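You operate a simulated robot arm through the tools that you are given. There is no shell and no other tool.

Carry out the task below with a simulated two-armed robot. There is one attempt and no reset: what you move stays moved.

Task
Put one of the brass weights from the top of the cleaning bench on the bed under the strapping arch. Put the scrub pad on the top of the kitting table away on the top of the cleaning bench. Take the tub labelled "G-427" from the shelf under the mixing bench and leave it on the top of the mixing bench. Put the blue pellet jar from the top of the mixing bench on the shelf under the mixing bench and the yellow pellet jar on the top of the gearbox. Put the tape roll from the top of the control cabinet on the top of the gearbox. The order is free. Set down upright: scrub pad, tub, pellet jar.

The check looks at the end state, three seconds after you hand in, the way a careful person would. Anything else that was tipped, shoved, dropped, spilled or broken makes it a failure.

Robot
Two 6-joint arms with fingered hands on one trunk, on a base that moves. Base frame: it is fixed to the floor where the robot stands at the start and does not move with it; the origin is under the middle of the robot, x ahead of it, y to its left, z up. Readings come in mm, degrees, newtons and seconds.
The left shoulder is at the start at [70, 168, 1450], the right one opposite. With the tool pointing down near the work surface each hand reaches from about 380 to 660 mm from the robot's upright axis, wherever it stands, measured 20 degrees to its own side. Places, roughly: bed under the strapping arch (23x31 cm) [-1520, -2980, 840]; brass weight [500, -3500, 750]; pellet jar [9000, 250, 750]; scrub pad (9x6x7 cm) [8200, -2000, 800]; shelf under the mixing bench [8900, 200, 300]; tape roll (10x10x5 cm) [8100, -100, 1500]; top of the cleaning bench [800, -3400, 800]; top of the gearbox [8600, 2000, 900]; top of the mixing bench [9000, 200, 800]; tub [9000, 250, 250]. Payload 4 kg a hand.
The tool frame of a hand sits at the grasp point between the pads (the TCP): z along the fingers, y along the line on which they close. The tips reach 26 mm beyond it. The gripper opens to 132 mm; its body begins 73 mm behind the TCP. The gripper is a hand of 3 fingers: y runs from the thumb to the fingers, the wrist lies at [0, 0, -224] in the tool frame, and closing takes about 1.5 s.
Orientation is that of the tool frame in the base frame, as [roll, pitch, yaw] about the fixed x, y, z axes, in that order (R = Rz(yaw) Ry(pitch) Rx(roll)). With the fingers straight down and closing along the base's y, the tool's x points along the base's -x, its y along +y and its z along -z.

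Tools
- The arms move only by the tool nudge_tool. It takes "left_targets", "right_targets" or both (then of equal length, played together; a hand with none holds still); each is a list of rows, each a list of 3 entries, a list of its own where there are three numbers: the shift along the tool's x, y, z in mm, then the turn, a rotation vector about the tool's x, y, z in degrees, then the gripper command, from -1 (fully open) to 1 (shut), values between in proportion. In form: [[[dx, dy, dz], [ax, ay, az], fingers], ...]. A call has 1 to 20 rows; each row shifts and turns the commanded pose from where the row before left it, along the tool's axes as they then stand. Each row takes 0.2 s and may step no farther than 50 mm and 8.6 degrees from the row before; otherwise, or with a gripper value out of range, the whole call is refused. A pose out of reach is approached as far as the arm can. The call stops where the force on the tool passes 40 N (or 10 N more than at its start, if that is more) or the arm is blocked; 0.2 s more then pass. The fingers move at their own pace (about 108 mm/s each) and stop on an object; they squeeze with about 23 N. The grip force told is the motor's: it shows also when the fingers shut on nothing. Time passes only in rows, and 0.2 s behind the last, so rows that do not move let the fingers close. It gives the time, the measured TCP pose, the force on the tool (base axes), the opening and the grip force at its end, in the units of the frame above (readings bear some noise), with the torque about the TCP (base axes, N m) and any sound that the robot's microphone picked up.
- Cameras (640 x 400 px; columns grow to the right, rows downward): "scene" is now at [126.4, -12.8, 1662.9]; the picture's right is [-0.15, -0.99, 0.00], its down [-0.74, 0.11, -0.67] and it looks along [0.66, -0.10, -0.74] (base axes); focal length 294 px, centre (320, 200). "left" rides on the left gripper at [-62, 3, -92] in its tool frame; the picture's right is [-0.05, -1.00, 0.00], its down [0.83, -0.04, -0.56] and it looks along [0.55, -0.03, 0.83] (tool axes); focal length 230 px, centre (320, 200). "right" rides on the right gripper at [62, 3, -92] in its tool frame; the picture's right is [-0.05, 1.00, 0.00], its down [-0.83, -0.04, -0.56] and it looks along [-0.56, -0.03, 0.83] (tool axes); focal length 230 px, centre (320, 200). There is no depth. A picture from a camera that has moved, and an enlarged one, comes with that camera's place and axes in the base frame and with its lens.
- snapshot(camera): a new picture of that camera. The clock stands still meanwhile.
- raise_lower(by): slides the trunk up (or, below 0, down) by that many mm; the arms and the scene camera ride with it, the base frame stays. It gives what a move gives, with no picture.
- roll_base(legs): drives the robot by 1 to 6 legs, each [ahead, left, turn to the left] in mm, mm and degrees, along the robot's own axes; the way and the turn of a leg run together, so that a leg with both is an arc; at most 1500 mm and 180 degrees a leg. The arms and the cameras ride along, it lands a little off, and it stops where it bumps. It gives what a move gives.
- preshape(shape, hand): the hand has 3 fingers and takes this shape, open, in about a second: jaw (thumb against the fingers, like two jaws); tri (thumb and two fingers); tip (a fingertip pinch); poke (one finger out to press); point (the index stretched); flat (the hand flat); cup (the hand cupped); fist (a fist). The gripper value then closes the fingers along that shape, each until it touches; the sizes above hold for jaw. It gives what a move gives, with no picture.
- turn_head(pan, tilt): turns the head with the scene camera to pan (to the left, within 86 degrees either way) and tilt (down, from -29 to 69), counted from straight ahead of the robot. It gives what a move gives.
- close_up(camera, box): a new picture of the part [left, top, right, bottom] of that camera's present view, enlarged. The clock stands still meanwhile.
- job_done(): hands the job in; it is judged then, once.

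Nothing tells you exact positions but the pictures and the camera data. Unless the task says otherwise, let go and move clear before handing in.

The tools are called after "Call:" as name(argument=value, ...) on one line, values as JSON. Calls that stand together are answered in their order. nudge_tool: Moves the arms, as the interface text tells. Its arguments: {"type":"object","properties":{"left_targets":{"type":"array","items":{"type":"array"}},"right_targets":{"type":"array","items":{"type":"array"}}},"required":[]} The other tools are called the same way: raise_lower (by) moves the trunk up or down; preshape (shape, hand) gives the hand a shape; roll_base (legs) drives the base; turn_head (pan, tilt) turns the head that bears the scene camera; snapshot (camera) takes a picture; close_up (camera, box) takes an enlarged picture of a part of a camera's view; job_done () hands the job in.

At the start:

```text
time_s: 0.0
left_tcp_pos: [520.8, 278.3, 1052.8]
left_orientation: [-180.0, 0.1, 180.0]
left_force: [0.4, 1.5, 0.4]
left_wrist_torque: [-0.01, 0.04, -0.02]
left_grip_width: 131.9
left_gripper_force: 0.1
left_shape: jaw
right_tcp_pos: [438.3, -187.5, 1006.1]
right_orientation: [-179.5, 0.0, 179.9]
right_force: [-0.3, -0.1, 0.5]
right_wrist_torque: [-0.02, 0.03, 0.02]
right_grip_width: 131.9
right_gripper_force: 0.1
right_shape: jaw
trunk travel left (down, up): [-895.0, 45.0]
robot x, y, heading: [1.3, 3.3, -0.1]
head pan, tilt (commanded): [-8.7, 48.1]
```

scene: 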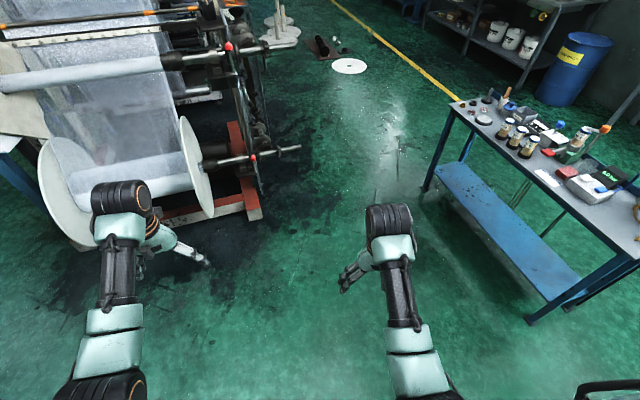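
right: 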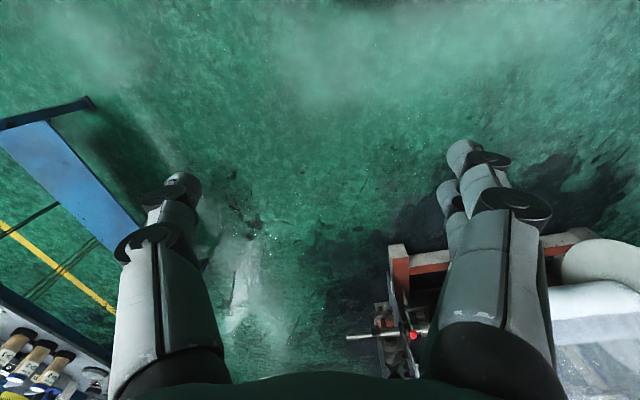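
left: 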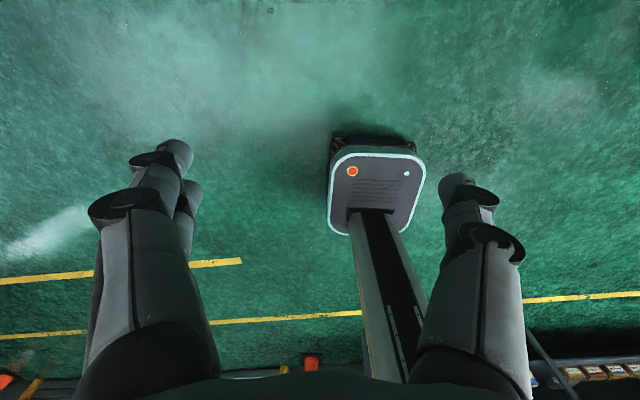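

I see a machine with rolls to the left, a bench with jars and tools ahead on the right, and shelving beyond it. I'll look around before I drive.

Call:
turn_head(pan=-80, tilt=25)

```text
time_s: 1.4
left_tcp_pos: [521.8, 279.3, 1053.2]
left_orientation: [180.0, 0.0, 179.9]
left_force: [0.1, -0.1, -0.4]
left_wrist_torque: [0.0, 0.0, 0.04]
left_grip_width: 132.0
left_gripper_force: 0.1
left_shape: jaw
right_tcp_pos: [437.9, -187.7, 1006.5]
right_orientation: [-179.4, 0.0, 180.0]
right_force: [0.8, -0.1, 0.3]
right_wrist_torque: [-0.02, -0.02, -0.01]
right_grip_width: 132.0
right_gripper_force: 0.1
right_shape: jaw
trunk travel left (down, up): [-895.0, 45.0]
robot x, y, heading: [-0.4, -1.3, -0.0]
head pan, tilt (commanded): [-80.0, 25.0]
```

Head is turned to the right; now I take the picture to find the cleaning bench.

Call:
snapshot(camera="scene")

```text
taken
camera scene: at [64.6, -91.6, 1697.8], right [-0.98, -0.17, 0.0], down [-0.07, 0.42, -0.91], along [0.16, -0.89, -0.42], focal length 294 px, centre (320, 200)
```

scene: 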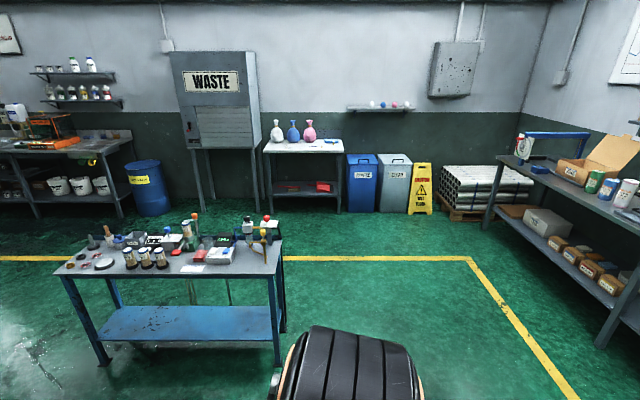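

Call:
close_up(camera="scene", box=[250, 100, 360, 210])

Call:
close_up(camera="scene", box=[480, 100, 640, 300])

Call:
close_up(camera="scene", box=[40, 200, 300, 300])

```text
3.64 times, centred on (305, 155) of scene
camera zoom: at [64.6, -91.6, 1697.8], right [-0.98, -0.17, 0.0], down [-0.07, 0.42, -0.91], along [0.16, -0.89, -0.42], focal length 1069 px, centre (374, 364)
```

zoom: 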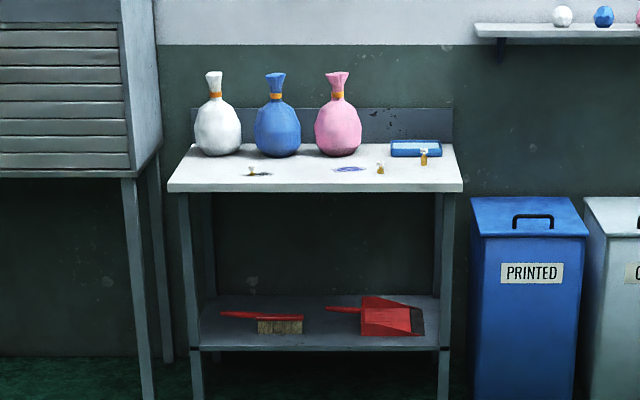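

```text
2.00 times, centred on (560, 200) of scene
camera zoom: at [64.6, -91.6, 1697.8], right [-0.98, -0.17, 0.0], down [-0.07, 0.42, -0.91], along [0.16, -0.89, -0.42], focal length 588 px, centre (-160, 200)
```

zoom: 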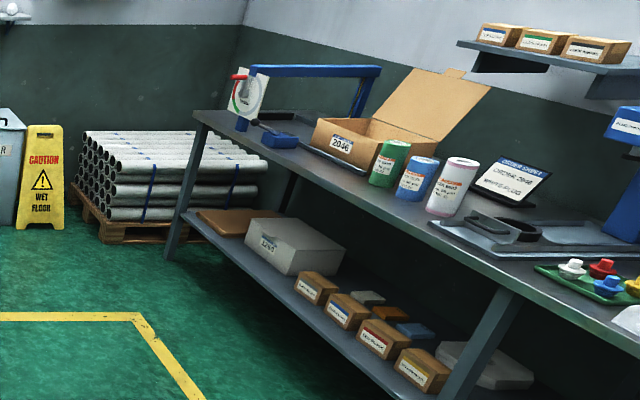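

```text
2.46 times, centred on (170, 250) of scene
camera zoom: at [64.6, -91.6, 1697.8], right [-0.98, -0.17, 0.0], down [-0.07, 0.42, -0.91], along [0.16, -0.89, -0.42], focal length 723 px, centre (689, 77)
```

zoom: 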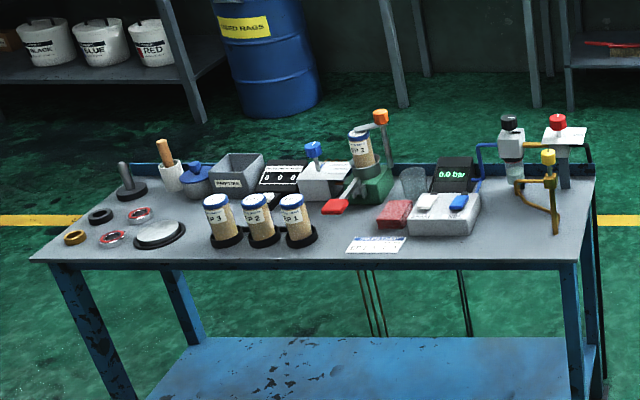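

The cleaning bench (white top, bags, three small brass weights) is to the right, and the strapping arch is on the bench at the back right. Next I look ahead and to the left for the way to the far part of the hall.

Call:
turn_head(pan=-30, tilt=15)

Call:
snapshot(camera="scene")

Call:
turn_head(pan=20, tilt=15)

Call:
snapshot(camera="scene")

Call:
turn_head(pan=80, tilt=20)

Call:
snapshot(camera="scene")

```text
time_s: 2.6
left_tcp_pos: [521.7, 277.5, 1053.2]
left_orientation: [-180.0, 0.1, -180.0]
left_force: [-1.0, 1.1, -0.6]
left_wrist_torque: [0.0, 0.0, -0.04]
left_grip_width: 131.6
left_gripper_force: 0.0
left_shape: jaw
right_tcp_pos: [438.7, -188.4, 1005.6]
right_orientation: [-179.3, 0.1, 179.9]
right_force: [0.5, -0.2, 0.4]
right_wrist_torque: [-0.02, -0.02, -0.04]
right_grip_width: 132.1
right_gripper_force: 0.0
right_shape: jaw
trunk travel left (down, up): [-895.0, 45.0]
robot x, y, heading: [-2.0, -0.5, 0.2]
head pan, tilt (commanded): [-30.0, 15.0]
```

```text
taken
camera scene: at [129.4, -47.7, 1714.0], right [-0.5, -0.87, 0.0], down [-0.22, 0.13, -0.97], along [0.84, -0.48, -0.26], focal length 294 px, centre (320, 200)
```

scene: 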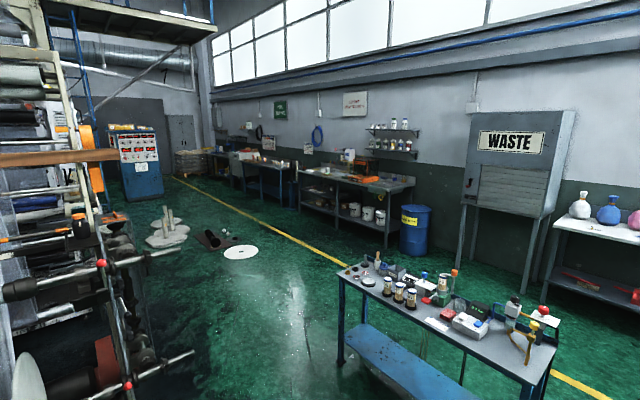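

```text
time_s: 3.8
left_tcp_pos: [520.3, 278.0, 1052.9]
left_orientation: [-180.0, 0.1, -180.0]
left_force: [-0.1, 0.5, -0.1]
left_wrist_torque: [0.0, -0.02, 0.0]
left_grip_width: 131.9
left_gripper_force: 0.1
left_shape: jaw
right_tcp_pos: [438.9, -188.1, 1005.3]
right_orientation: [-179.4, 0.0, 179.9]
right_force: [-0.4, -0.1, -0.5]
right_wrist_torque: [-0.03, 0.02, -0.03]
right_grip_width: 132.1
right_gripper_force: 0.0
right_shape: jaw
trunk travel left (down, up): [-895.0, 45.0]
robot x, y, heading: [0.4, -1.8, 0.1]
head pan, tilt (commanded): [20.0, 15.0]
```

```text
taken
camera scene: at [136.4, 31.0, 1714.0], right [0.34, -0.94, 0.0], down [-0.24, -0.09, -0.97], along [0.91, 0.33, -0.26], focal length 294 px, centre (320, 200)
```

scene: 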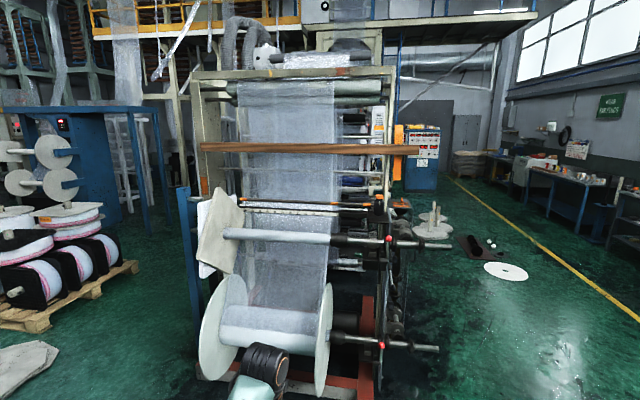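

```text
time_s: 5.1
left_tcp_pos: [521.5, 279.2, 1053.6]
left_orientation: [179.9, 0.1, -180.0]
left_force: [0.4, -0.9, 0.2]
left_wrist_torque: [0.0, 0.0, 0.0]
left_grip_width: 131.9
left_gripper_force: 0.1
left_shape: jaw
right_tcp_pos: [439.1, -188.4, 1005.5]
right_orientation: [-179.4, 0.0, 179.9]
right_force: [-0.4, -0.1, 0.6]
right_wrist_torque: [0.02, 0.0, 0.03]
right_grip_width: 132.0
right_gripper_force: 0.1
right_shape: jaw
trunk travel left (down, up): [-895.0, 45.0]
robot x, y, heading: [0.9, 3.7, -0.0]
head pan, tilt (commanded): [80.0, 20.0]
```

```text
taken
camera scene: at [64.8, 90.8, 1705.9], right [0.98, -0.17, 0.0], down [-0.06, -0.34, -0.94], along [0.16, 0.93, -0.34], focal length 294 px, centre (320, 200)
```

scene: 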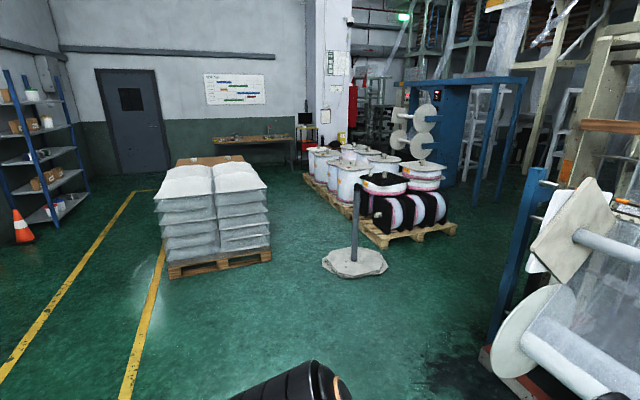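

The blue control cabinet stands far ahead past the machine, with benches along the right wall. I zoom in on the far area to plan the route.

Call:
turn_head(pan=-10, tilt=10)

Call:
close_up(camera="scene", box=[220, 100, 540, 300])

Call:
close_up(camera="scene", box=[260, 130, 420, 230])

```text
time_s: 6.7
left_tcp_pos: [521.8, 278.8, 1052.7]
left_orientation: [-180.0, 0.1, 179.9]
left_force: [1.0, -0.3, -0.1]
left_wrist_torque: [-0.02, 0.01, -0.02]
left_grip_width: 131.8
left_gripper_force: 0.1
left_shape: jaw
right_tcp_pos: [438.1, -187.7, 1004.7]
right_orientation: [-179.4, 0.0, 179.9]
right_force: [-0.5, 0.1, 0.4]
right_wrist_torque: [0.02, 0.0, 0.01]
right_grip_width: 131.9
right_gripper_force: 0.0
right_shape: jaw
trunk travel left (down, up): [-895.0, 45.0]
robot x, y, heading: [0.0, -1.6, 0.0]
head pan, tilt (commanded): [-10.0, 10.0]
```

```text
2.00 times, centred on (380, 200) of scene
camera zoom: at [140.1, -16.9, 1722.2], right [-0.17, -0.98, 0.0], down [-0.17, 0.03, -0.98], along [0.97, -0.17, -0.17], focal length 588 px, centre (200, 200)
```

zoom: 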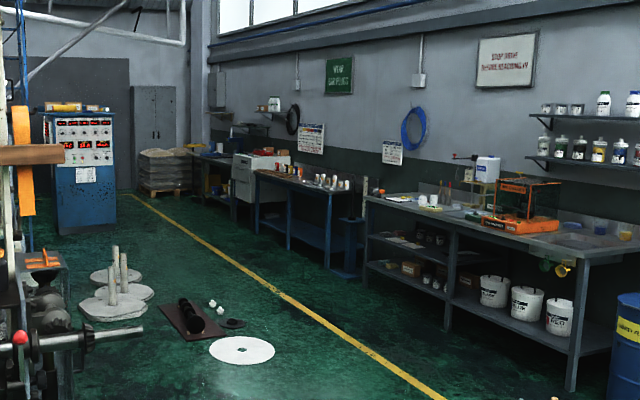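

```text
4.00 times, centred on (340, 180) of scene
camera zoom: at [140.1, -16.9, 1722.2], right [-0.17, -0.98, 0.0], down [-0.17, 0.03, -0.98], along [0.97, -0.17, -0.17], focal length 1176 px, centre (240, 280)
```

zoom: 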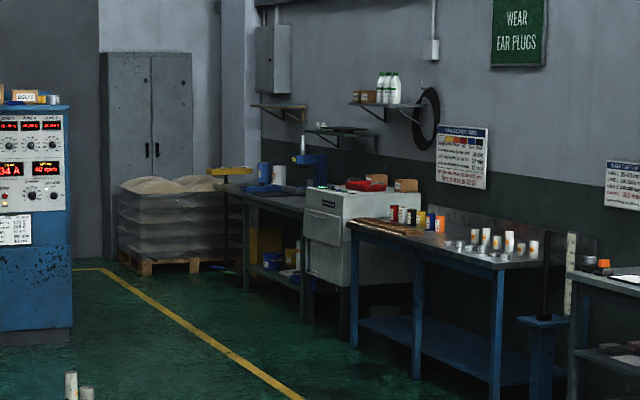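

The hall runs about 10° to the left of my x axis. The way between the middle bench and the machine is tight, so I'll back off, slide right past the middle bench, and then drive down the aisle.

Call:
turn_head(pan=-86, tilt=45)

Call:
snapshot(camera="scene")

Call:
turn_head(pan=86, tilt=45)

Call:
snapshot(camera="scene")

```text
time_s: 8.2
left_tcp_pos: [521.5, 278.0, 1053.2]
left_orientation: [179.9, 0.1, -180.0]
left_force: [0.2, 0.0, -0.4]
left_wrist_torque: [-0.01, 0.01, -0.02]
left_grip_width: 131.6
left_gripper_force: 0.0
left_shape: jaw
right_tcp_pos: [439.6, -187.8, 1006.6]
right_orientation: [-179.4, 0.1, 179.9]
right_force: [-0.1, 0.3, -0.1]
right_wrist_torque: [0.01, -0.02, 0.01]
right_grip_width: 132.0
right_gripper_force: 0.0
right_shape: jaw
trunk travel left (down, up): [-895.0, 45.0]
robot x, y, heading: [-1.1, 0.6, -0.1]
head pan, tilt (commanded): [-85.9, 45.0]
```

```text
taken
camera scene: at [54.4, -82.0, 1667.3], right [-1.0, -0.07, 0.0], down [-0.05, 0.7, -0.71], along [0.05, -0.71, -0.71], focal length 294 px, centre (320, 200)
```

scene: 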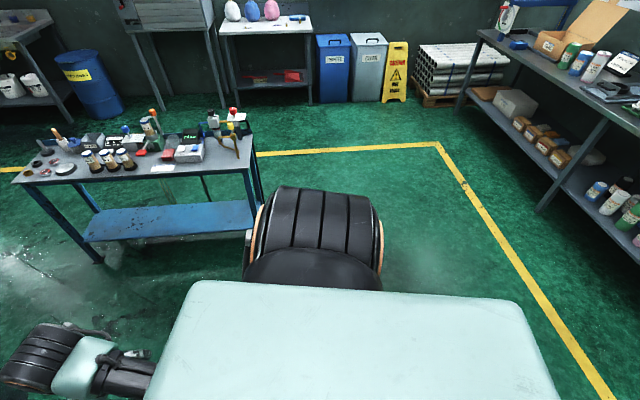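

```text
time_s: 10.8
left_tcp_pos: [520.1, 278.2, 1052.6]
left_orientation: [-179.9, 0.2, 180.0]
left_force: [-0.1, -0.4, 0.3]
left_wrist_torque: [-0.01, 0.01, -0.01]
left_grip_width: 132.0
left_gripper_force: 0.1
left_shape: jaw
right_tcp_pos: [438.2, -187.7, 1005.7]
right_orientation: [-179.4, 0.0, 179.8]
right_force: [-0.2, 0.0, 1.3]
right_wrist_torque: [0.0, 0.02, -0.03]
right_grip_width: 131.7
right_gripper_force: 0.0
right_shape: jaw
trunk travel left (down, up): [-895.0, 45.0]
robot x, y, heading: [1.7, -2.0, 0.1]
head pan, tilt (commanded): [85.9, 45.0]
```

```text
taken
camera scene: at [54.3, 80.3, 1667.2], right [1.0, -0.07, 0.0], down [-0.05, -0.71, -0.71], along [0.05, 0.71, -0.71], focal length 294 px, centre (320, 200)
```

scene: 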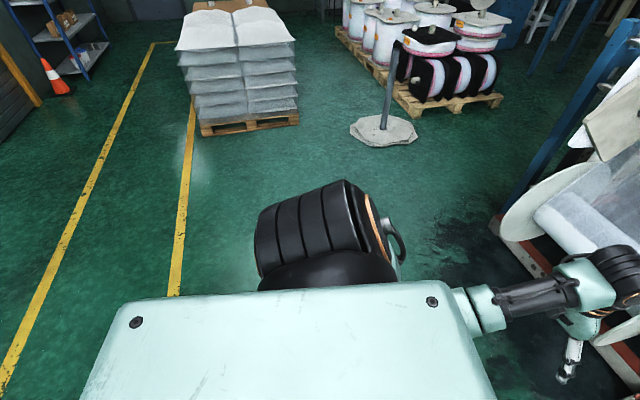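

Behind me is clear floor. I back off 350 mm and slide right.

Call:
roll_base(legs=[[-350, 0, 0], [0, -1150, 0], [0, -1100, 0]])

Call:
turn_head(pan=10, tilt=25)

Call:
snapshot(camera="scene")

```text
time_s: 23.7
left_tcp_pos: [164.0, -1956.9, 1052.6]
left_orientation: [180.0, 0.1, -179.8]
left_force: [-0.2, -0.2, 0.2]
left_wrist_torque: [0.01, 0.0, -0.01]
left_grip_width: 131.7
left_gripper_force: 0.1
left_shape: jaw
right_tcp_pos: [83.2, -2424.1, 1006.0]
right_orientation: [-179.4, 0.0, -179.9]
right_force: [-0.9, -0.3, -0.5]
right_wrist_torque: [0.02, 0.01, 0.03]
right_grip_width: 131.8
right_gripper_force: 0.2
right_shape: jaw
trunk travel left (down, up): [-895.0, 45.0]
robot x, y, heading: [-358.2, -2238.2, -0.0]
head pan, tilt (commanded): [85.9, 45.0]
```

```text
time_s: 25.2
left_tcp_pos: [162.5, -1957.3, 1052.3]
left_orientation: [180.0, 0.1, -179.9]
left_force: [0.3, 0.6, 0.4]
left_wrist_torque: [-0.03, -0.02, -0.01]
left_grip_width: 131.8
left_gripper_force: 0.0
left_shape: jaw
right_tcp_pos: [80.9, -2423.0, 1005.0]
right_orientation: [-179.4, -0.1, -179.9]
right_force: [-0.2, -0.2, 0.2]
right_wrist_torque: [-0.02, 0.03, 0.0]
right_grip_width: 131.8
right_gripper_force: 0.0
right_shape: jaw
trunk travel left (down, up): [-895.0, 45.0]
robot x, y, heading: [-356.8, -2235.7, 0.5]
head pan, tilt (commanded): [10.0, 25.0]
```

```text
taken
camera scene: at [-217.5, -2221.5, 1697.8], right [0.18, -0.98, 0.0], down [-0.42, -0.08, -0.91], along [0.89, 0.16, -0.42], focal length 294 px, centre (320, 200)
```

scene: 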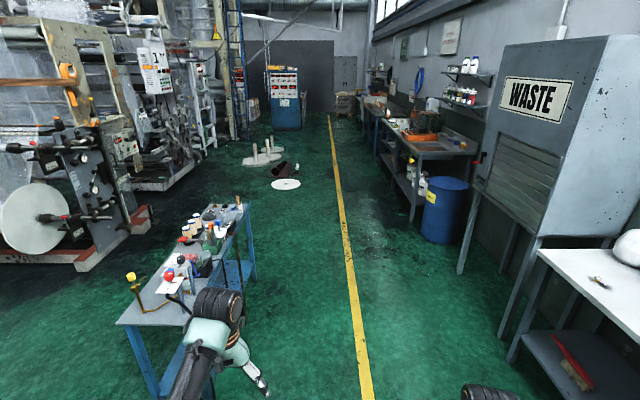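

The aisle along the yellow line is clear. I turn 10° left and drive down it, keeping a little to the right of the white disc on the floor.

Call:
roll_base(legs=[[0, 0, 10], [1300, -300, 0], [1500, 0, 0], [1400, 0, 0]])

Call:
turn_head(pan=0, tilt=20)

Call:
snapshot(camera="scene")

```text
time_s: 46.2
left_tcp_pos: [4308.2, -1423.7, 1051.5]
left_orientation: [180.0, 0.1, -170.1]
left_force: [-0.2, 0.5, 0.1]
left_wrist_torque: [0.03, -0.02, 0.0]
left_grip_width: 131.9
left_gripper_force: 0.0
left_shape: jaw
right_tcp_pos: [4307.8, -1897.0, 1005.8]
right_orientation: [-179.5, 0.2, -170.3]
right_force: [-0.3, -0.5, -0.4]
right_wrist_torque: [-0.02, -0.01, -0.02]
right_grip_width: 131.8
right_gripper_force: 0.0
right_shape: jaw
trunk travel left (down, up): [-895.0, 45.0]
robot x, y, heading: [3842.8, -1785.8, 9.8]
head pan, tilt (commanded): [10.0, 25.0]
```

```text
time_s: 47.0
left_tcp_pos: [4308.9, -1423.9, 1054.4]
left_orientation: [-180.0, 0.1, -170.0]
left_force: [-0.4, -0.1, 0.4]
left_wrist_torque: [0.0, 0.04, 0.03]
left_grip_width: 131.7
left_gripper_force: 0.1
left_shape: jaw
right_tcp_pos: [4308.1, -1898.3, 1004.3]
right_orientation: [-179.4, 0.0, -170.2]
right_force: [0.7, 0.0, 0.4]
right_wrist_torque: [-0.01, 0.01, -0.04]
right_grip_width: 131.8
right_gripper_force: 0.0
right_shape: jaw
trunk travel left (down, up): [-895.0, 45.0]
robot x, y, heading: [3844.1, -1786.7, 10.0]
head pan, tilt (commanded): [0.0, 20.0]
```

```text
taken
camera scene: at [3983.0, -1763.2, 1705.8], right [0.17, -0.99, 0.0], down [-0.34, -0.06, -0.94], along [0.93, 0.16, -0.34], focal length 294 px, centre (320, 200)
```

scene: 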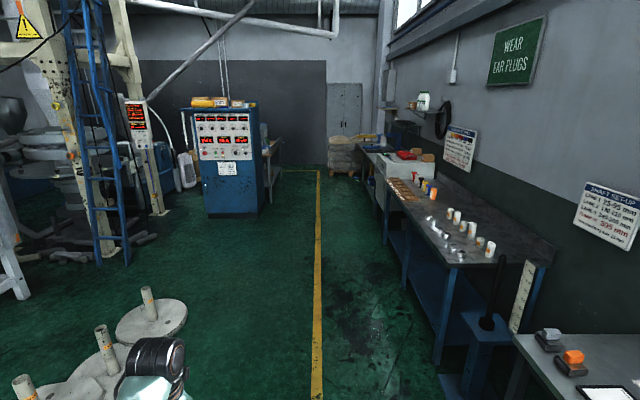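

Call:
close_up(camera="scene", box=[180, 80, 300, 155])

Call:
close_up(camera="scene", box=[320, 100, 560, 250])

```text
5.33 times, centred on (240, 118) of scene
camera zoom: at [3983.0, -1763.2, 1705.8], right [0.17, -0.99, 0.0], down [-0.34, -0.06, -0.94], along [0.93, 0.16, -0.34], focal length 1567 px, centre (747, 640)
```

zoom: 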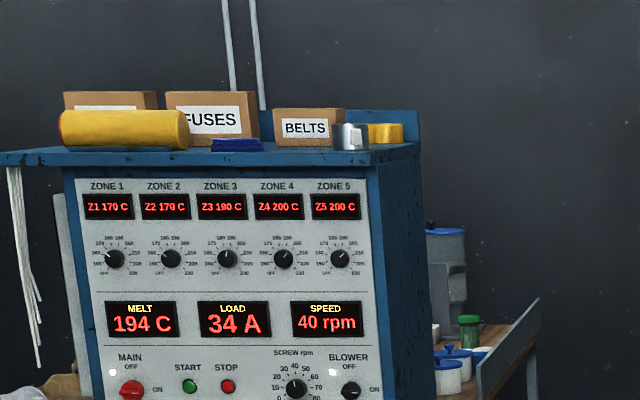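

```text
2.67 times, centred on (440, 175) of scene
camera zoom: at [3983.0, -1763.2, 1705.8], right [0.17, -0.99, 0.0], down [-0.34, -0.06, -0.94], along [0.93, 0.16, -0.34], focal length 784 px, centre (0, 267)
```

zoom: 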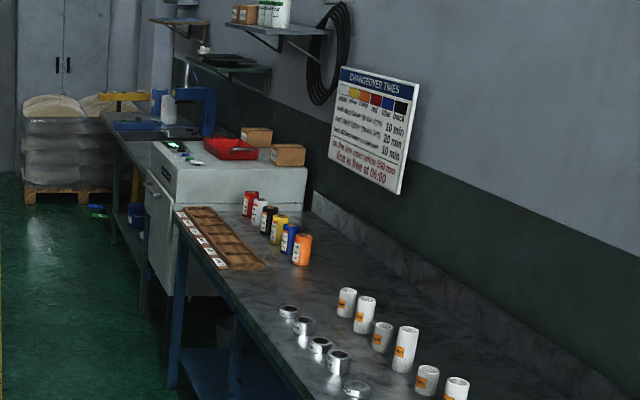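

The control cabinet carries several items including two small rolls at its right end; the mixing bench is behind it, and the kitting table is far right by the wall. I drive on along the aisle.

Call:
roll_base(legs=[[1500, 0, 0], [1000, 0, 0]])

Call:
turn_head(pan=15, tilt=15)

Call:
snapshot(camera="scene")

Call:
turn_head(pan=-25, tilt=20)

Call:
snapshot(camera="scene")

Call:
turn_head(pan=60, tilt=15)

Call:
snapshot(camera="scene")

```text
time_s: 59.2
left_tcp_pos: [6766.2, -993.2, 1053.9]
left_orientation: [180.0, 0.1, -170.0]
left_force: [-0.1, 0.2, -0.3]
left_wrist_torque: [0.0, 0.0, -0.02]
left_grip_width: 132.0
left_gripper_force: 0.1
left_shape: jaw
right_tcp_pos: [6765.7, -1467.0, 1005.3]
right_orientation: [-179.4, 0.1, -170.1]
right_force: [0.4, -0.1, 0.5]
right_wrist_torque: [-0.04, 0.0, 0.04]
right_grip_width: 132.3
right_gripper_force: 0.1
right_shape: jaw
trunk travel left (down, up): [-895.0, 45.0]
robot x, y, heading: [6301.7, -1359.5, 9.7]
head pan, tilt (commanded): [0.0, 20.0]
```

```text
time_s: 59.9
left_tcp_pos: [6767.0, -993.4, 1053.4]
left_orientation: [-180.0, 0.1, -170.0]
left_force: [-0.4, 0.4, -0.6]
left_wrist_torque: [-0.01, -0.02, -0.01]
left_grip_width: 131.8
left_gripper_force: 0.1
left_shape: jaw
right_tcp_pos: [6765.2, -1466.9, 1005.0]
right_orientation: [-179.3, 0.0, -170.2]
right_force: [-0.5, -1.2, -0.3]
right_wrist_torque: [0.03, -0.03, 0.02]
right_grip_width: 132.2
right_gripper_force: 0.1
right_shape: jaw
trunk travel left (down, up): [-895.0, 45.0]
robot x, y, heading: [6300.6, -1357.2, 10.0]
head pan, tilt (commanded): [15.0, 15.0]
```

```text
taken
camera scene: at [6434.2, -1310.1, 1714.0], right [0.42, -0.91, 0.0], down [-0.24, -0.11, -0.97], along [0.88, 0.41, -0.26], focal length 294 px, centre (320, 200)
```

scene: 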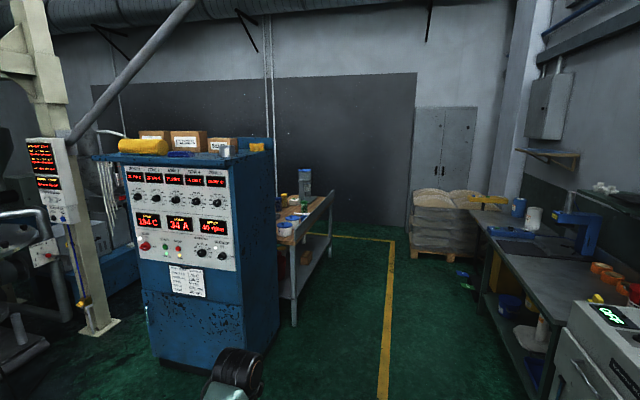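

```text
time_s: 61.0
left_tcp_pos: [6765.8, -993.0, 1053.8]
left_orientation: [180.0, 0.1, -169.9]
left_force: [0.0, 0.0, 0.1]
left_wrist_torque: [-0.02, -0.02, 0.01]
left_grip_width: 131.9
left_gripper_force: 0.1
left_shape: jaw
right_tcp_pos: [6765.8, -1466.3, 1005.8]
right_orientation: [-179.4, 0.0, -170.2]
right_force: [1.1, 0.5, -0.3]
right_wrist_torque: [0.01, -0.02, -0.01]
right_grip_width: 131.7
right_gripper_force: 0.0
right_shape: jaw
trunk travel left (down, up): [-895.0, 45.0]
robot x, y, heading: [6302.7, -1359.0, 9.9]
head pan, tilt (commanded): [-25.0, 20.0]
```

```text
taken
camera scene: at [6439.1, -1373.6, 1705.9], right [-0.26, -0.97, 0.0], down [-0.33, 0.09, -0.94], along [0.91, -0.24, -0.34], focal length 294 px, centre (320, 200)
```

scene: 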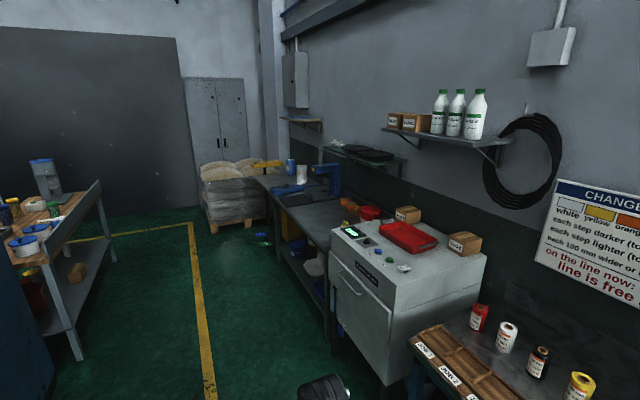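

```text
time_s: 62.6
left_tcp_pos: [6766.9, -994.4, 1052.6]
left_orientation: [180.0, 0.2, -170.0]
left_force: [0.3, -0.3, 0.3]
left_wrist_torque: [-0.01, 0.0, -0.01]
left_grip_width: 131.8
left_gripper_force: 0.0
left_shape: jaw
right_tcp_pos: [6765.0, -1467.6, 1005.7]
right_orientation: [-179.5, 0.0, -170.1]
right_force: [0.6, -0.2, -0.6]
right_wrist_torque: [0.02, 0.01, 0.01]
right_grip_width: 131.9
right_gripper_force: 0.0
right_shape: jaw
trunk travel left (down, up): [-895.0, 45.0]
robot x, y, heading: [6301.8, -1356.7, 10.3]
head pan, tilt (commanded): [60.0, 15.0]
```

```text
taken
camera scene: at [6381.2, -1261.8, 1714.0], right [0.94, -0.34, 0.0], down [-0.09, -0.24, -0.97], along [0.33, 0.91, -0.26], focal length 294 px, centre (320, 200)
```

scene: 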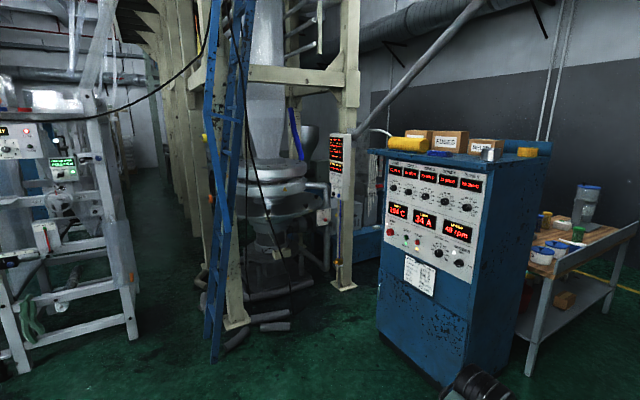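

Call:
turn_head(pan=10, tilt=15)

Call:
close_up(camera="scene", box=[260, 150, 420, 250])

Call:
close_up(camera="scene", box=[100, 100, 340, 250])

```text
time_s: 63.8
left_tcp_pos: [6766.0, -993.2, 1053.0]
left_orientation: [-180.0, 0.1, -170.0]
left_force: [-0.3, 0.2, 0.0]
left_wrist_torque: [0.01, 0.02, -0.03]
left_grip_width: 131.8
left_gripper_force: 0.0
left_shape: jaw
right_tcp_pos: [6765.9, -1466.9, 1005.9]
right_orientation: [-179.4, 0.0, -170.2]
right_force: [0.0, -0.4, 0.0]
right_wrist_torque: [-0.01, -0.01, 0.02]
right_grip_width: 131.8
right_gripper_force: 0.1
right_shape: jaw
trunk travel left (down, up): [-895.0, 45.0]
robot x, y, heading: [6302.6, -1358.9, 10.0]
head pan, tilt (commanded): [10.0, 15.0]
```

```text
4.00 times, centred on (340, 200) of scene
camera zoom: at [6436.9, -1317.6, 1714.0], right [0.34, -0.94, 0.0], down [-0.24, -0.09, -0.97], along [0.91, 0.33, -0.26], focal length 1176 px, centre (240, 200)
```

zoom: 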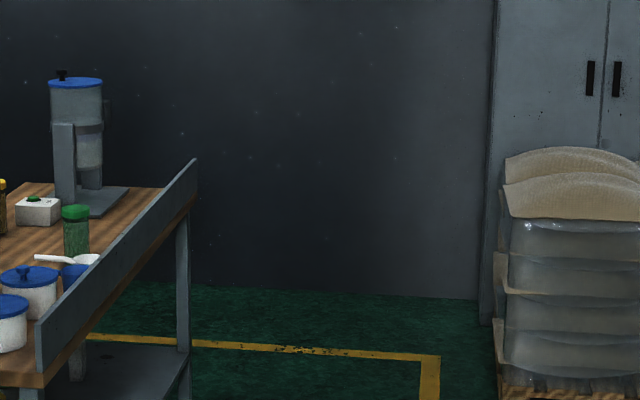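

```text
2.67 times, centred on (220, 175) of scene
camera zoom: at [6436.9, -1317.6, 1714.0], right [0.34, -0.94, 0.0], down [-0.24, -0.09, -0.97], along [0.91, 0.33, -0.26], focal length 784 px, centre (587, 267)
```

zoom: 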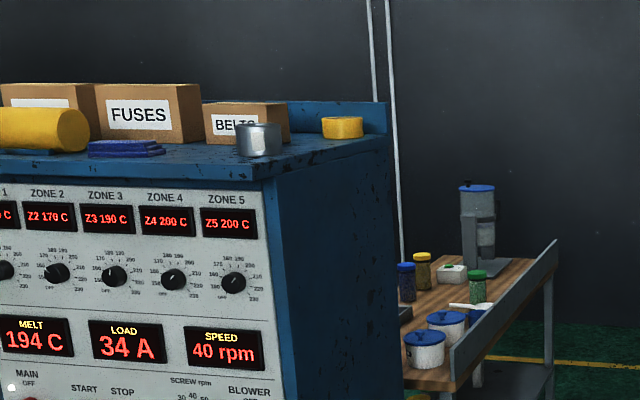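

The yellow roll at the back-right of the cabinet top matches the tape roll's place, and the mixing bench behind has its raised backboard toward the aisle. I drive to beside the cabinet's back corner to look closer.

Call:
roll_base(legs=[[1300, 0, 0], [700, 0, 0]])

Call:
turn_head(pan=86, tilt=20)

Call:
snapshot(camera="scene")

Call:
turn_head(pan=25, tilt=25)

Call:
snapshot(camera="scene")

Call:
turn_head(pan=-60, tilt=25)

Call:
snapshot(camera="scene")

```text
time_s: 73.7
left_tcp_pos: [8722.5, -615.3, 1053.2]
left_orientation: [179.9, 0.1, -169.0]
left_force: [-0.1, 1.6, -0.3]
left_wrist_torque: [-0.05, 0.02, 0.01]
left_grip_width: 131.5
left_gripper_force: 0.1
left_shape: jaw
right_tcp_pos: [8733.1, -1089.1, 1006.3]
right_orientation: [-179.4, 0.1, -169.1]
right_force: [-0.6, -0.7, -0.2]
right_wrist_torque: [0.07, -0.03, 0.02]
right_grip_width: 131.8
right_gripper_force: 0.1
right_shape: jaw
trunk travel left (down, up): [-895.0, 45.0]
robot x, y, heading: [8266.3, -988.3, 11.0]
head pan, tilt (commanded): [10.0, 15.0]
```

```text
time_s: 75.2
left_tcp_pos: [8724.7, -615.3, 1054.1]
left_orientation: [-180.0, 0.1, -168.9]
left_force: [0.0, 0.2, 0.6]
left_wrist_torque: [-0.01, 0.02, 0.0]
left_grip_width: 131.9
left_gripper_force: 0.0
left_shape: jaw
right_tcp_pos: [8733.5, -1090.3, 1006.3]
right_orientation: [-179.3, 0.0, -168.9]
right_force: [0.1, -0.9, -0.7]
right_wrist_torque: [0.05, 0.01, 0.0]
right_grip_width: 131.8
right_gripper_force: 0.1
right_shape: jaw
trunk travel left (down, up): [-895.0, 45.0]
robot x, y, heading: [8269.2, -987.0, 11.1]
head pan, tilt (commanded): [85.9, 20.0]
```

```text
taken
camera scene: at [8303.1, -887.7, 1705.9], right [0.99, 0.12, 0.0], down [0.04, -0.34, -0.94], along [-0.12, 0.93, -0.34], focal length 294 px, centre (320, 200)
```

scene: 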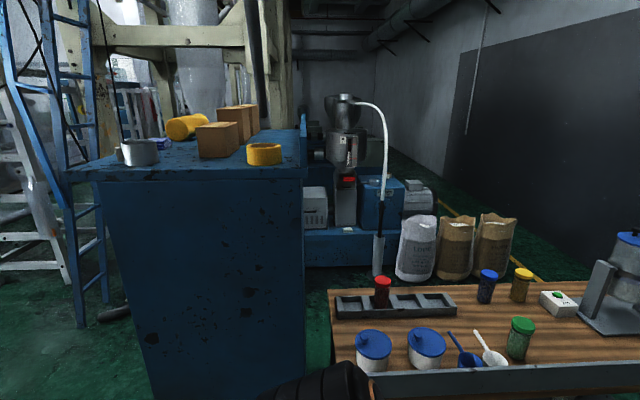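

```text
time_s: 76.5
left_tcp_pos: [8725.1, -615.8, 1053.0]
left_orientation: [180.0, 0.1, -168.9]
left_force: [-0.4, -0.2, 0.1]
left_wrist_torque: [0.02, -0.03, 0.01]
left_grip_width: 131.9
left_gripper_force: 0.1
left_shape: jaw
right_tcp_pos: [8732.3, -1089.6, 1006.1]
right_orientation: [-179.4, 0.0, -169.0]
right_force: [-0.1, 0.4, 0.1]
right_wrist_torque: [0.03, -0.01, 0.01]
right_grip_width: 132.1
right_gripper_force: 0.0
right_shape: jaw
trunk travel left (down, up): [-895.0, 45.0]
robot x, y, heading: [8266.2, -989.9, 11.2]
head pan, tilt (commanded): [25.0, 25.0]
```

```text
taken
camera scene: at [8388.7, -925.8, 1697.8], right [0.59, -0.81, 0.0], down [-0.34, -0.25, -0.91], along [0.73, 0.54, -0.42], focal length 294 px, centre (320, 200)
```

scene: 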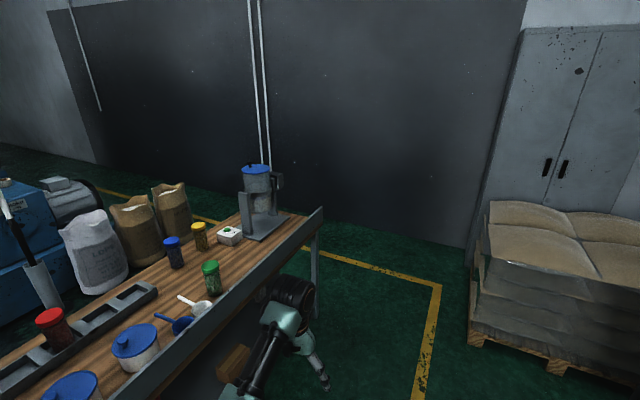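

```text
time_s: 78.1
left_tcp_pos: [8724.6, -615.4, 1053.0]
left_orientation: [-179.9, 0.2, -168.9]
left_force: [0.2, 0.0, -0.8]
left_wrist_torque: [-0.03, 0.0, 0.01]
left_grip_width: 132.1
left_gripper_force: 0.0
left_shape: jaw
right_tcp_pos: [8733.0, -1089.0, 1005.9]
right_orientation: [-179.5, 0.0, -169.0]
right_force: [-0.6, -0.3, 0.6]
right_wrist_torque: [0.0, 0.02, -0.04]
right_grip_width: 131.6
right_gripper_force: 0.0
right_shape: jaw
trunk travel left (down, up): [-895.0, 45.0]
robot x, y, heading: [8266.2, -988.9, 11.0]
head pan, tilt (commanded): [-60.0, 25.0]
```

```text
taken
camera scene: at [8375.0, -1049.5, 1697.8], right [-0.75, -0.66, 0.0], down [-0.28, 0.32, -0.91], along [0.6, -0.68, -0.42], focal length 294 px, centre (320, 200)
```

scene: 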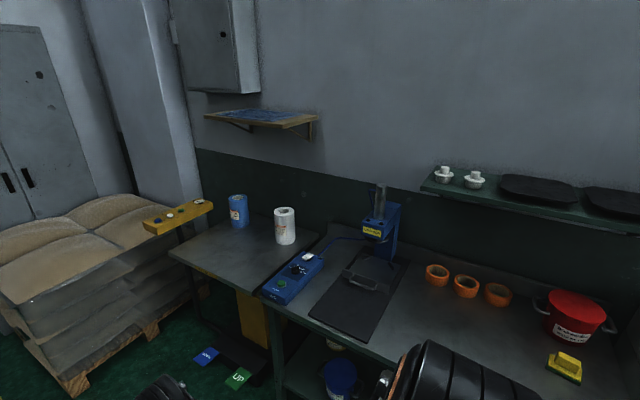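

Call:
turn_head(pan=86, tilt=20)

Call:
close_up(camera="scene", box=[290, 80, 530, 300])

Call:
close_up(camera="scene", box=[320, 260, 640, 400])

Call:
close_up(camera="scene", box=[60, 90, 320, 210])

```text
time_s: 80.4
left_tcp_pos: [8724.4, -614.7, 1053.3]
left_orientation: [179.9, 0.1, -169.0]
left_force: [0.0, -0.2, 0.4]
left_wrist_torque: [0.01, -0.03, -0.02]
left_grip_width: 132.0
left_gripper_force: 0.0
left_shape: jaw
right_tcp_pos: [8733.4, -1088.6, 1006.2]
right_orientation: [-179.4, 0.0, -169.1]
right_force: [-0.3, -0.7, -0.8]
right_wrist_torque: [0.0, -0.02, 0.01]
right_grip_width: 131.8
right_gripper_force: 0.0
right_shape: jaw
trunk travel left (down, up): [-895.0, 45.0]
robot x, y, heading: [8264.1, -989.8, 11.2]
head pan, tilt (commanded): [85.9, 20.0]
```

```text
1.82 times, centred on (410, 190) of scene
camera zoom: at [8302.9, -887.7, 1705.9], right [0.99, 0.12, 0.0], down [0.04, -0.34, -0.94], along [-0.12, 0.93, -0.34], focal length 534 px, centre (156, 218)
```

zoom: 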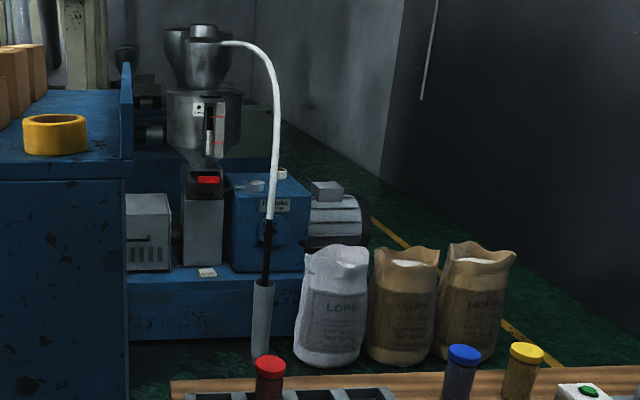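

```text
2.00 times, centred on (480, 330) of scene
camera zoom: at [8302.9, -887.7, 1705.9], right [0.99, 0.12, 0.0], down [0.04, -0.34, -0.94], along [-0.12, 0.93, -0.34], focal length 588 px, centre (0, -60)
```

zoom: 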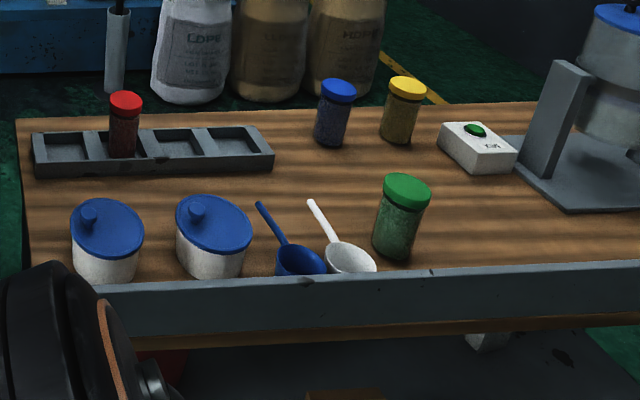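

```text
2.46 times, centred on (190, 150) of scene
camera zoom: at [8302.9, -887.7, 1705.9], right [0.99, 0.12, 0.0], down [0.04, -0.34, -0.94], along [-0.12, 0.93, -0.34], focal length 723 px, centre (640, 323)
```

zoom: 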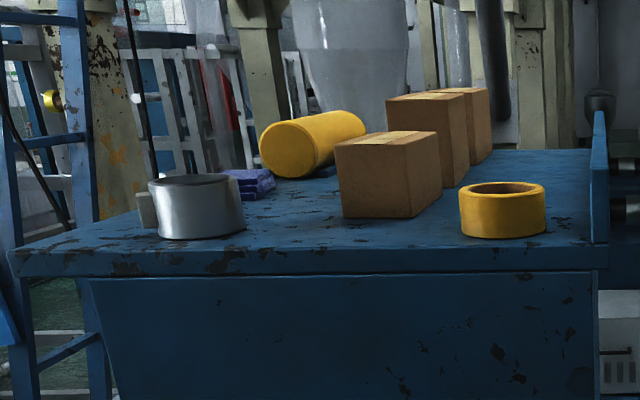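

The yellow tape ring stands near the back-right edge of the cabinet top (about [8036, -72, 1540]); the gearbox is the blue box behind the mixing bench. I turn to face the cabinet side and raise both hands before going nearer.

Call:
roll_base(legs=[[0, 0, 89]])

Call:
nudge_tool(left_targets=[[[0, 0, -50], [0, 0, 0], -1], [[0, 0, -50], [0, 0, 0], -1], [[0, 0, -50], [0, 0, 0], -1], [[0, 0, -50], [0, 0, 0], -1], [[0, 0, -50], [0, 0, 0], -1], [[0, 0, -50], [0, 0, 0], -1], [[0, 0, -50], [0, 0, 0], -1], [[0, 0, -50], [0, 0, 0], -1], [[0, 0, -50], [0, 0, 0], -1], [[0, 0, -50], [0, 0, 0], -1], [[0, 0, -50], [0, 0, 0], -1], [[0, 0, -50], [0, 0, 0], -1], [[0, 0, -50], [0, 0, 0], -1]], right_targets=[[[0, 0, -50], [0, 0, 0], -1], [[0, 0, -50], [0, 0, 0], -1], [[0, 0, -50], [0, 0, 0], -1], [[0, 0, -50], [0, 0, 0], -1], [[0, 0, -50], [0, 0, 0], -1], [[0, 0, -50], [0, 0, 0], -1], [[0, 0, 0], [0, 0, 0], -1], [[0, 0, 0], [0, 0, 0], -1], [[0, 0, 0], [0, 0, 0], -1], [[0, 0, 0], [0, 0, 0], -1], [[0, 0, 0], [0, 0, 0], -1], [[0, 0, 0], [0, 0, 0], -1], [[0, 0, 0], [0, 0, 0], -1]])

Call:
turn_head(pan=0, tilt=25)

Call:
snapshot(camera="scene")

```text
time_s: 84.6
left_tcp_pos: [7898.4, -528.2, 1053.5]
left_orientation: [180.0, 0.2, -79.5]
left_force: [-0.8, 0.3, 0.1]
left_wrist_torque: [0.0, 0.02, 0.04]
left_grip_width: 131.6
left_gripper_force: 0.1
left_shape: jaw
right_tcp_pos: [8373.5, -524.3, 1005.4]
right_orientation: [-179.4, 0.0, -79.7]
right_force: [-0.2, 0.0, 0.0]
right_wrist_torque: [0.0, -0.03, 0.01]
right_grip_width: 131.8
right_gripper_force: 0.0
right_shape: jaw
trunk travel left (down, up): [-895.0, 45.0]
robot x, y, heading: [8264.5, -987.8, 100.2]
head pan, tilt (commanded): [85.9, 20.0]
```

```text
time_s: 85.4
left_tcp_pos: [7875.6, -474.9, 1092.3]
left_orientation: [-180.0, 0.0, -79.5]
left_force: [0.0, -0.5, 0.5]
left_wrist_torque: [0.02, 0.02, 0.0]
left_grip_width: 132.1
left_gripper_force: 0.1
left_shape: jaw
left hand out of reach, approached as far as the arm can: row 1, 2, 3
right_tcp_pos: [8419.0, -519.8, 1033.6]
right_orientation: [-168.3, -0.4, -81.1]
right_force: [0.5, -1.3, 0.0]
right_wrist_torque: [0.0, -0.01, -0.01]
right_grip_width: 131.7
right_gripper_force: 0.0
right_shape: jaw
right hand out of reach, approached as far as the arm can: row 1, 2, 3
trunk travel left (down, up): [-895.0, 45.0]
robot x, y, heading: [8264.0, -991.1, 101.0]
head pan, tilt (commanded): [85.9, 20.0]
stopped in row 3 (right hand): the arm was blocked; the commanded pose is now the measured one
```

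```text
time_s: 87.0
left_tcp_pos: [7873.7, -473.6, 1091.8]
left_orientation: [-180.0, 0.2, -79.5]
left_force: [0.7, -0.2, -0.4]
left_wrist_torque: [0.01, -0.02, 0.04]
left_grip_width: 132.0
left_gripper_force: 0.1
left_shape: jaw
right_tcp_pos: [8417.6, -520.3, 1033.5]
right_orientation: [-168.3, -0.5, -81.2]
right_force: [0.0, -1.1, 0.1]
right_wrist_torque: [-0.03, 0.02, 0.0]
right_grip_width: 131.5
right_gripper_force: 0.1
right_shape: jaw
trunk travel left (down, up): [-895.0, 45.0]
robot x, y, heading: [8268.2, -987.1, 100.4]
head pan, tilt (commanded): [0.0, 25.0]
```

```text
taken
camera scene: at [8239.1, -849.9, 1697.8], right [0.98, 0.18, 0.0], down [0.08, -0.42, -0.91], along [-0.17, 0.89, -0.42], focal length 294 px, centre (320, 200)
```

scene: 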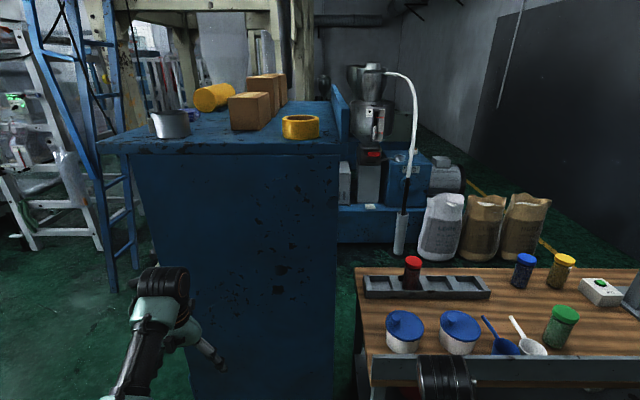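

The arm will not rise higher with the fingers straight down, so I'll take the tape with the hand pointing forward and slightly down. First I back off to a safe standoff and turn the left hand toward horizontal.

Call:
roll_base(legs=[[-100, -137, 0]])

Call:
raise_lower(by=45)

Call:
nudge_tool(left_targets=[[[-31.2, 0, -2.2], [0, -8, 0], -1], [[-31.2, 0, -2.2], [0, -8, 0], -1], [[-31.2, 0, -2.2], [0, -8, 0], -1], [[-31.2, 0, -2.2], [0, -8, 0], -1], [[-31.2, 0, -2.2], [0, -8, 0], -1], [[-31.2, 0, -2.2], [0, -8, 0], -1], [[-31.2, 0, -2.2], [0, -8, 0], -1], [[-31.2, 0, -2.2], [0, -8, 0], -1], [[-31.2, 0, -2.2], [0, -8, 0], -1]])

```text
time_s: 88.4
left_tcp_pos: [8024.4, -548.1, 1090.6]
left_orientation: [-179.8, -0.1, -79.5]
left_force: [0.0, 0.1, 0.9]
left_wrist_torque: [-0.02, 0.03, 0.02]
left_grip_width: 131.5
left_gripper_force: 0.2
left_shape: jaw
right_tcp_pos: [8569.0, -592.3, 1033.3]
right_orientation: [-168.2, -0.4, -81.0]
right_force: [-0.3, 0.0, 0.1]
right_wrist_torque: [0.04, 0.01, 0.01]
right_grip_width: 132.1
right_gripper_force: 0.1
right_shape: jaw
trunk travel left (down, up): [-895.0, 45.0]
robot x, y, heading: [8423.8, -1061.0, 100.2]
head pan, tilt (commanded): [0.0, 25.0]
```

```text
time_s: 89.3
left_tcp_pos: [8027.1, -549.3, 1136.9]
left_orientation: [180.0, 0.2, -79.5]
left_force: [0.6, -0.9, 0.5]
left_wrist_torque: [0.02, 0.01, 0.01]
left_grip_width: 131.7
left_gripper_force: 0.1
left_shape: jaw
right_tcp_pos: [8571.9, -594.9, 1077.3]
right_orientation: [-168.3, -0.4, -81.1]
right_force: [0.5, 0.6, 0.0]
right_wrist_torque: [0.01, 0.01, -0.06]
right_grip_width: 131.8
right_gripper_force: 0.1
right_shape: jaw
trunk travel left (down, up): [-940.0, 0.0]
robot x, y, heading: [8420.2, -1061.1, 100.7]
head pan, tilt (commanded): [0.0, 25.0]
```

```text
time_s: 91.3
left_tcp_pos: [7986.4, -338.2, 1292.9]
left_orientation: [180.0, 72.3, -79.5]
left_force: [0.2, -0.1, 0.1]
left_wrist_torque: [-0.02, -0.01, 0.01]
left_grip_width: 131.9
left_gripper_force: 0.0
left_shape: jaw
right_tcp_pos: [8570.3, -594.2, 1077.8]
right_orientation: [-168.3, -0.3, -81.2]
right_force: [-0.5, -0.3, -0.6]
right_wrist_torque: [-0.03, -0.03, -0.01]
right_grip_width: 132.0
right_gripper_force: 0.1
right_shape: jaw
trunk travel left (down, up): [-940.0, 0.0]
robot x, y, heading: [8420.4, -1062.9, 100.4]
head pan, tilt (commanded): [0.0, 25.0]
```

The hand is now 18° below horizontal. I raise it above the cabinet top.

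Call:
nudge_tool(left_targets=[[[-47.6, 0, -15.5], [0, 0, 0], -1], [[-47.6, 0, -15.5], [0, 0, 0], -1], [[-47.6, 0, -15.5], [0, 0, 0], -1], [[-47.6, 0, -15.5], [0, 0, 0], -1], [[-47.6, 0, -15.5], [0, 0, 0], -1], [[-47.6, 0, -15.5], [0, 0, 0], -1]])

Call:
snapshot(camera="left")

Call:
snapshot(camera="scene")

```text
time_s: 92.7
left_tcp_pos: [7989.4, -340.0, 1593.2]
left_orientation: [179.8, 72.1, -79.5]
left_force: [0.3, 0.2, -0.1]
left_wrist_torque: [0.0, -0.01, -0.04]
left_grip_width: 131.8
left_gripper_force: 0.1
left_shape: jaw
right_tcp_pos: [8572.5, -593.9, 1078.4]
right_orientation: [-168.4, -0.4, -81.1]
right_force: [-0.2, 0.5, -0.3]
right_wrist_torque: [0.0, 0.02, -0.01]
right_grip_width: 132.1
right_gripper_force: 0.0
right_shape: jaw
trunk travel left (down, up): [-940.0, 0.0]
robot x, y, heading: [8421.7, -1066.8, 100.4]
head pan, tilt (commanded): [0.0, 25.0]
```

```text
taken
camera left: at [7999.9, -408.1, 1680.0], right [0.98, 0.2, 0.05], down [0.19, -0.76, -0.62], along [-0.09, 0.62, -0.78], focal length 230 px, centre (320, 200)
```

left: 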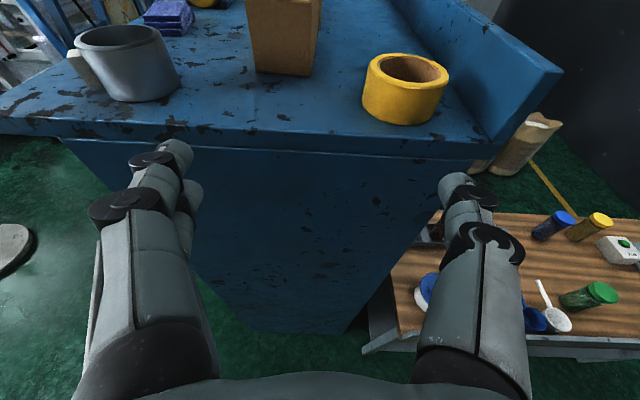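

```text
taken
camera scene: at [8392.3, -923.8, 1742.3], right [0.98, 0.18, 0.0], down [0.08, -0.42, -0.91], along [-0.17, 0.89, -0.42], focal length 294 px, centre (320, 200)
```

scene: 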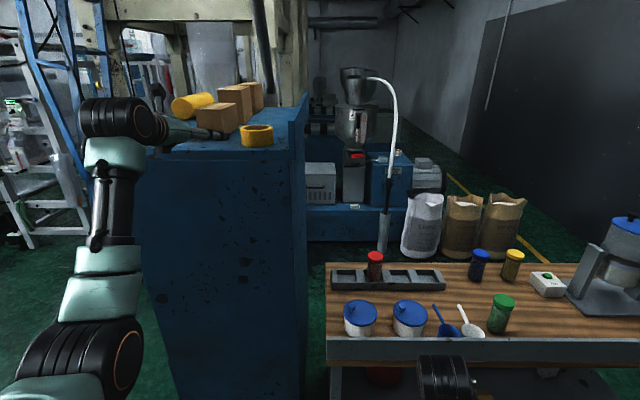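

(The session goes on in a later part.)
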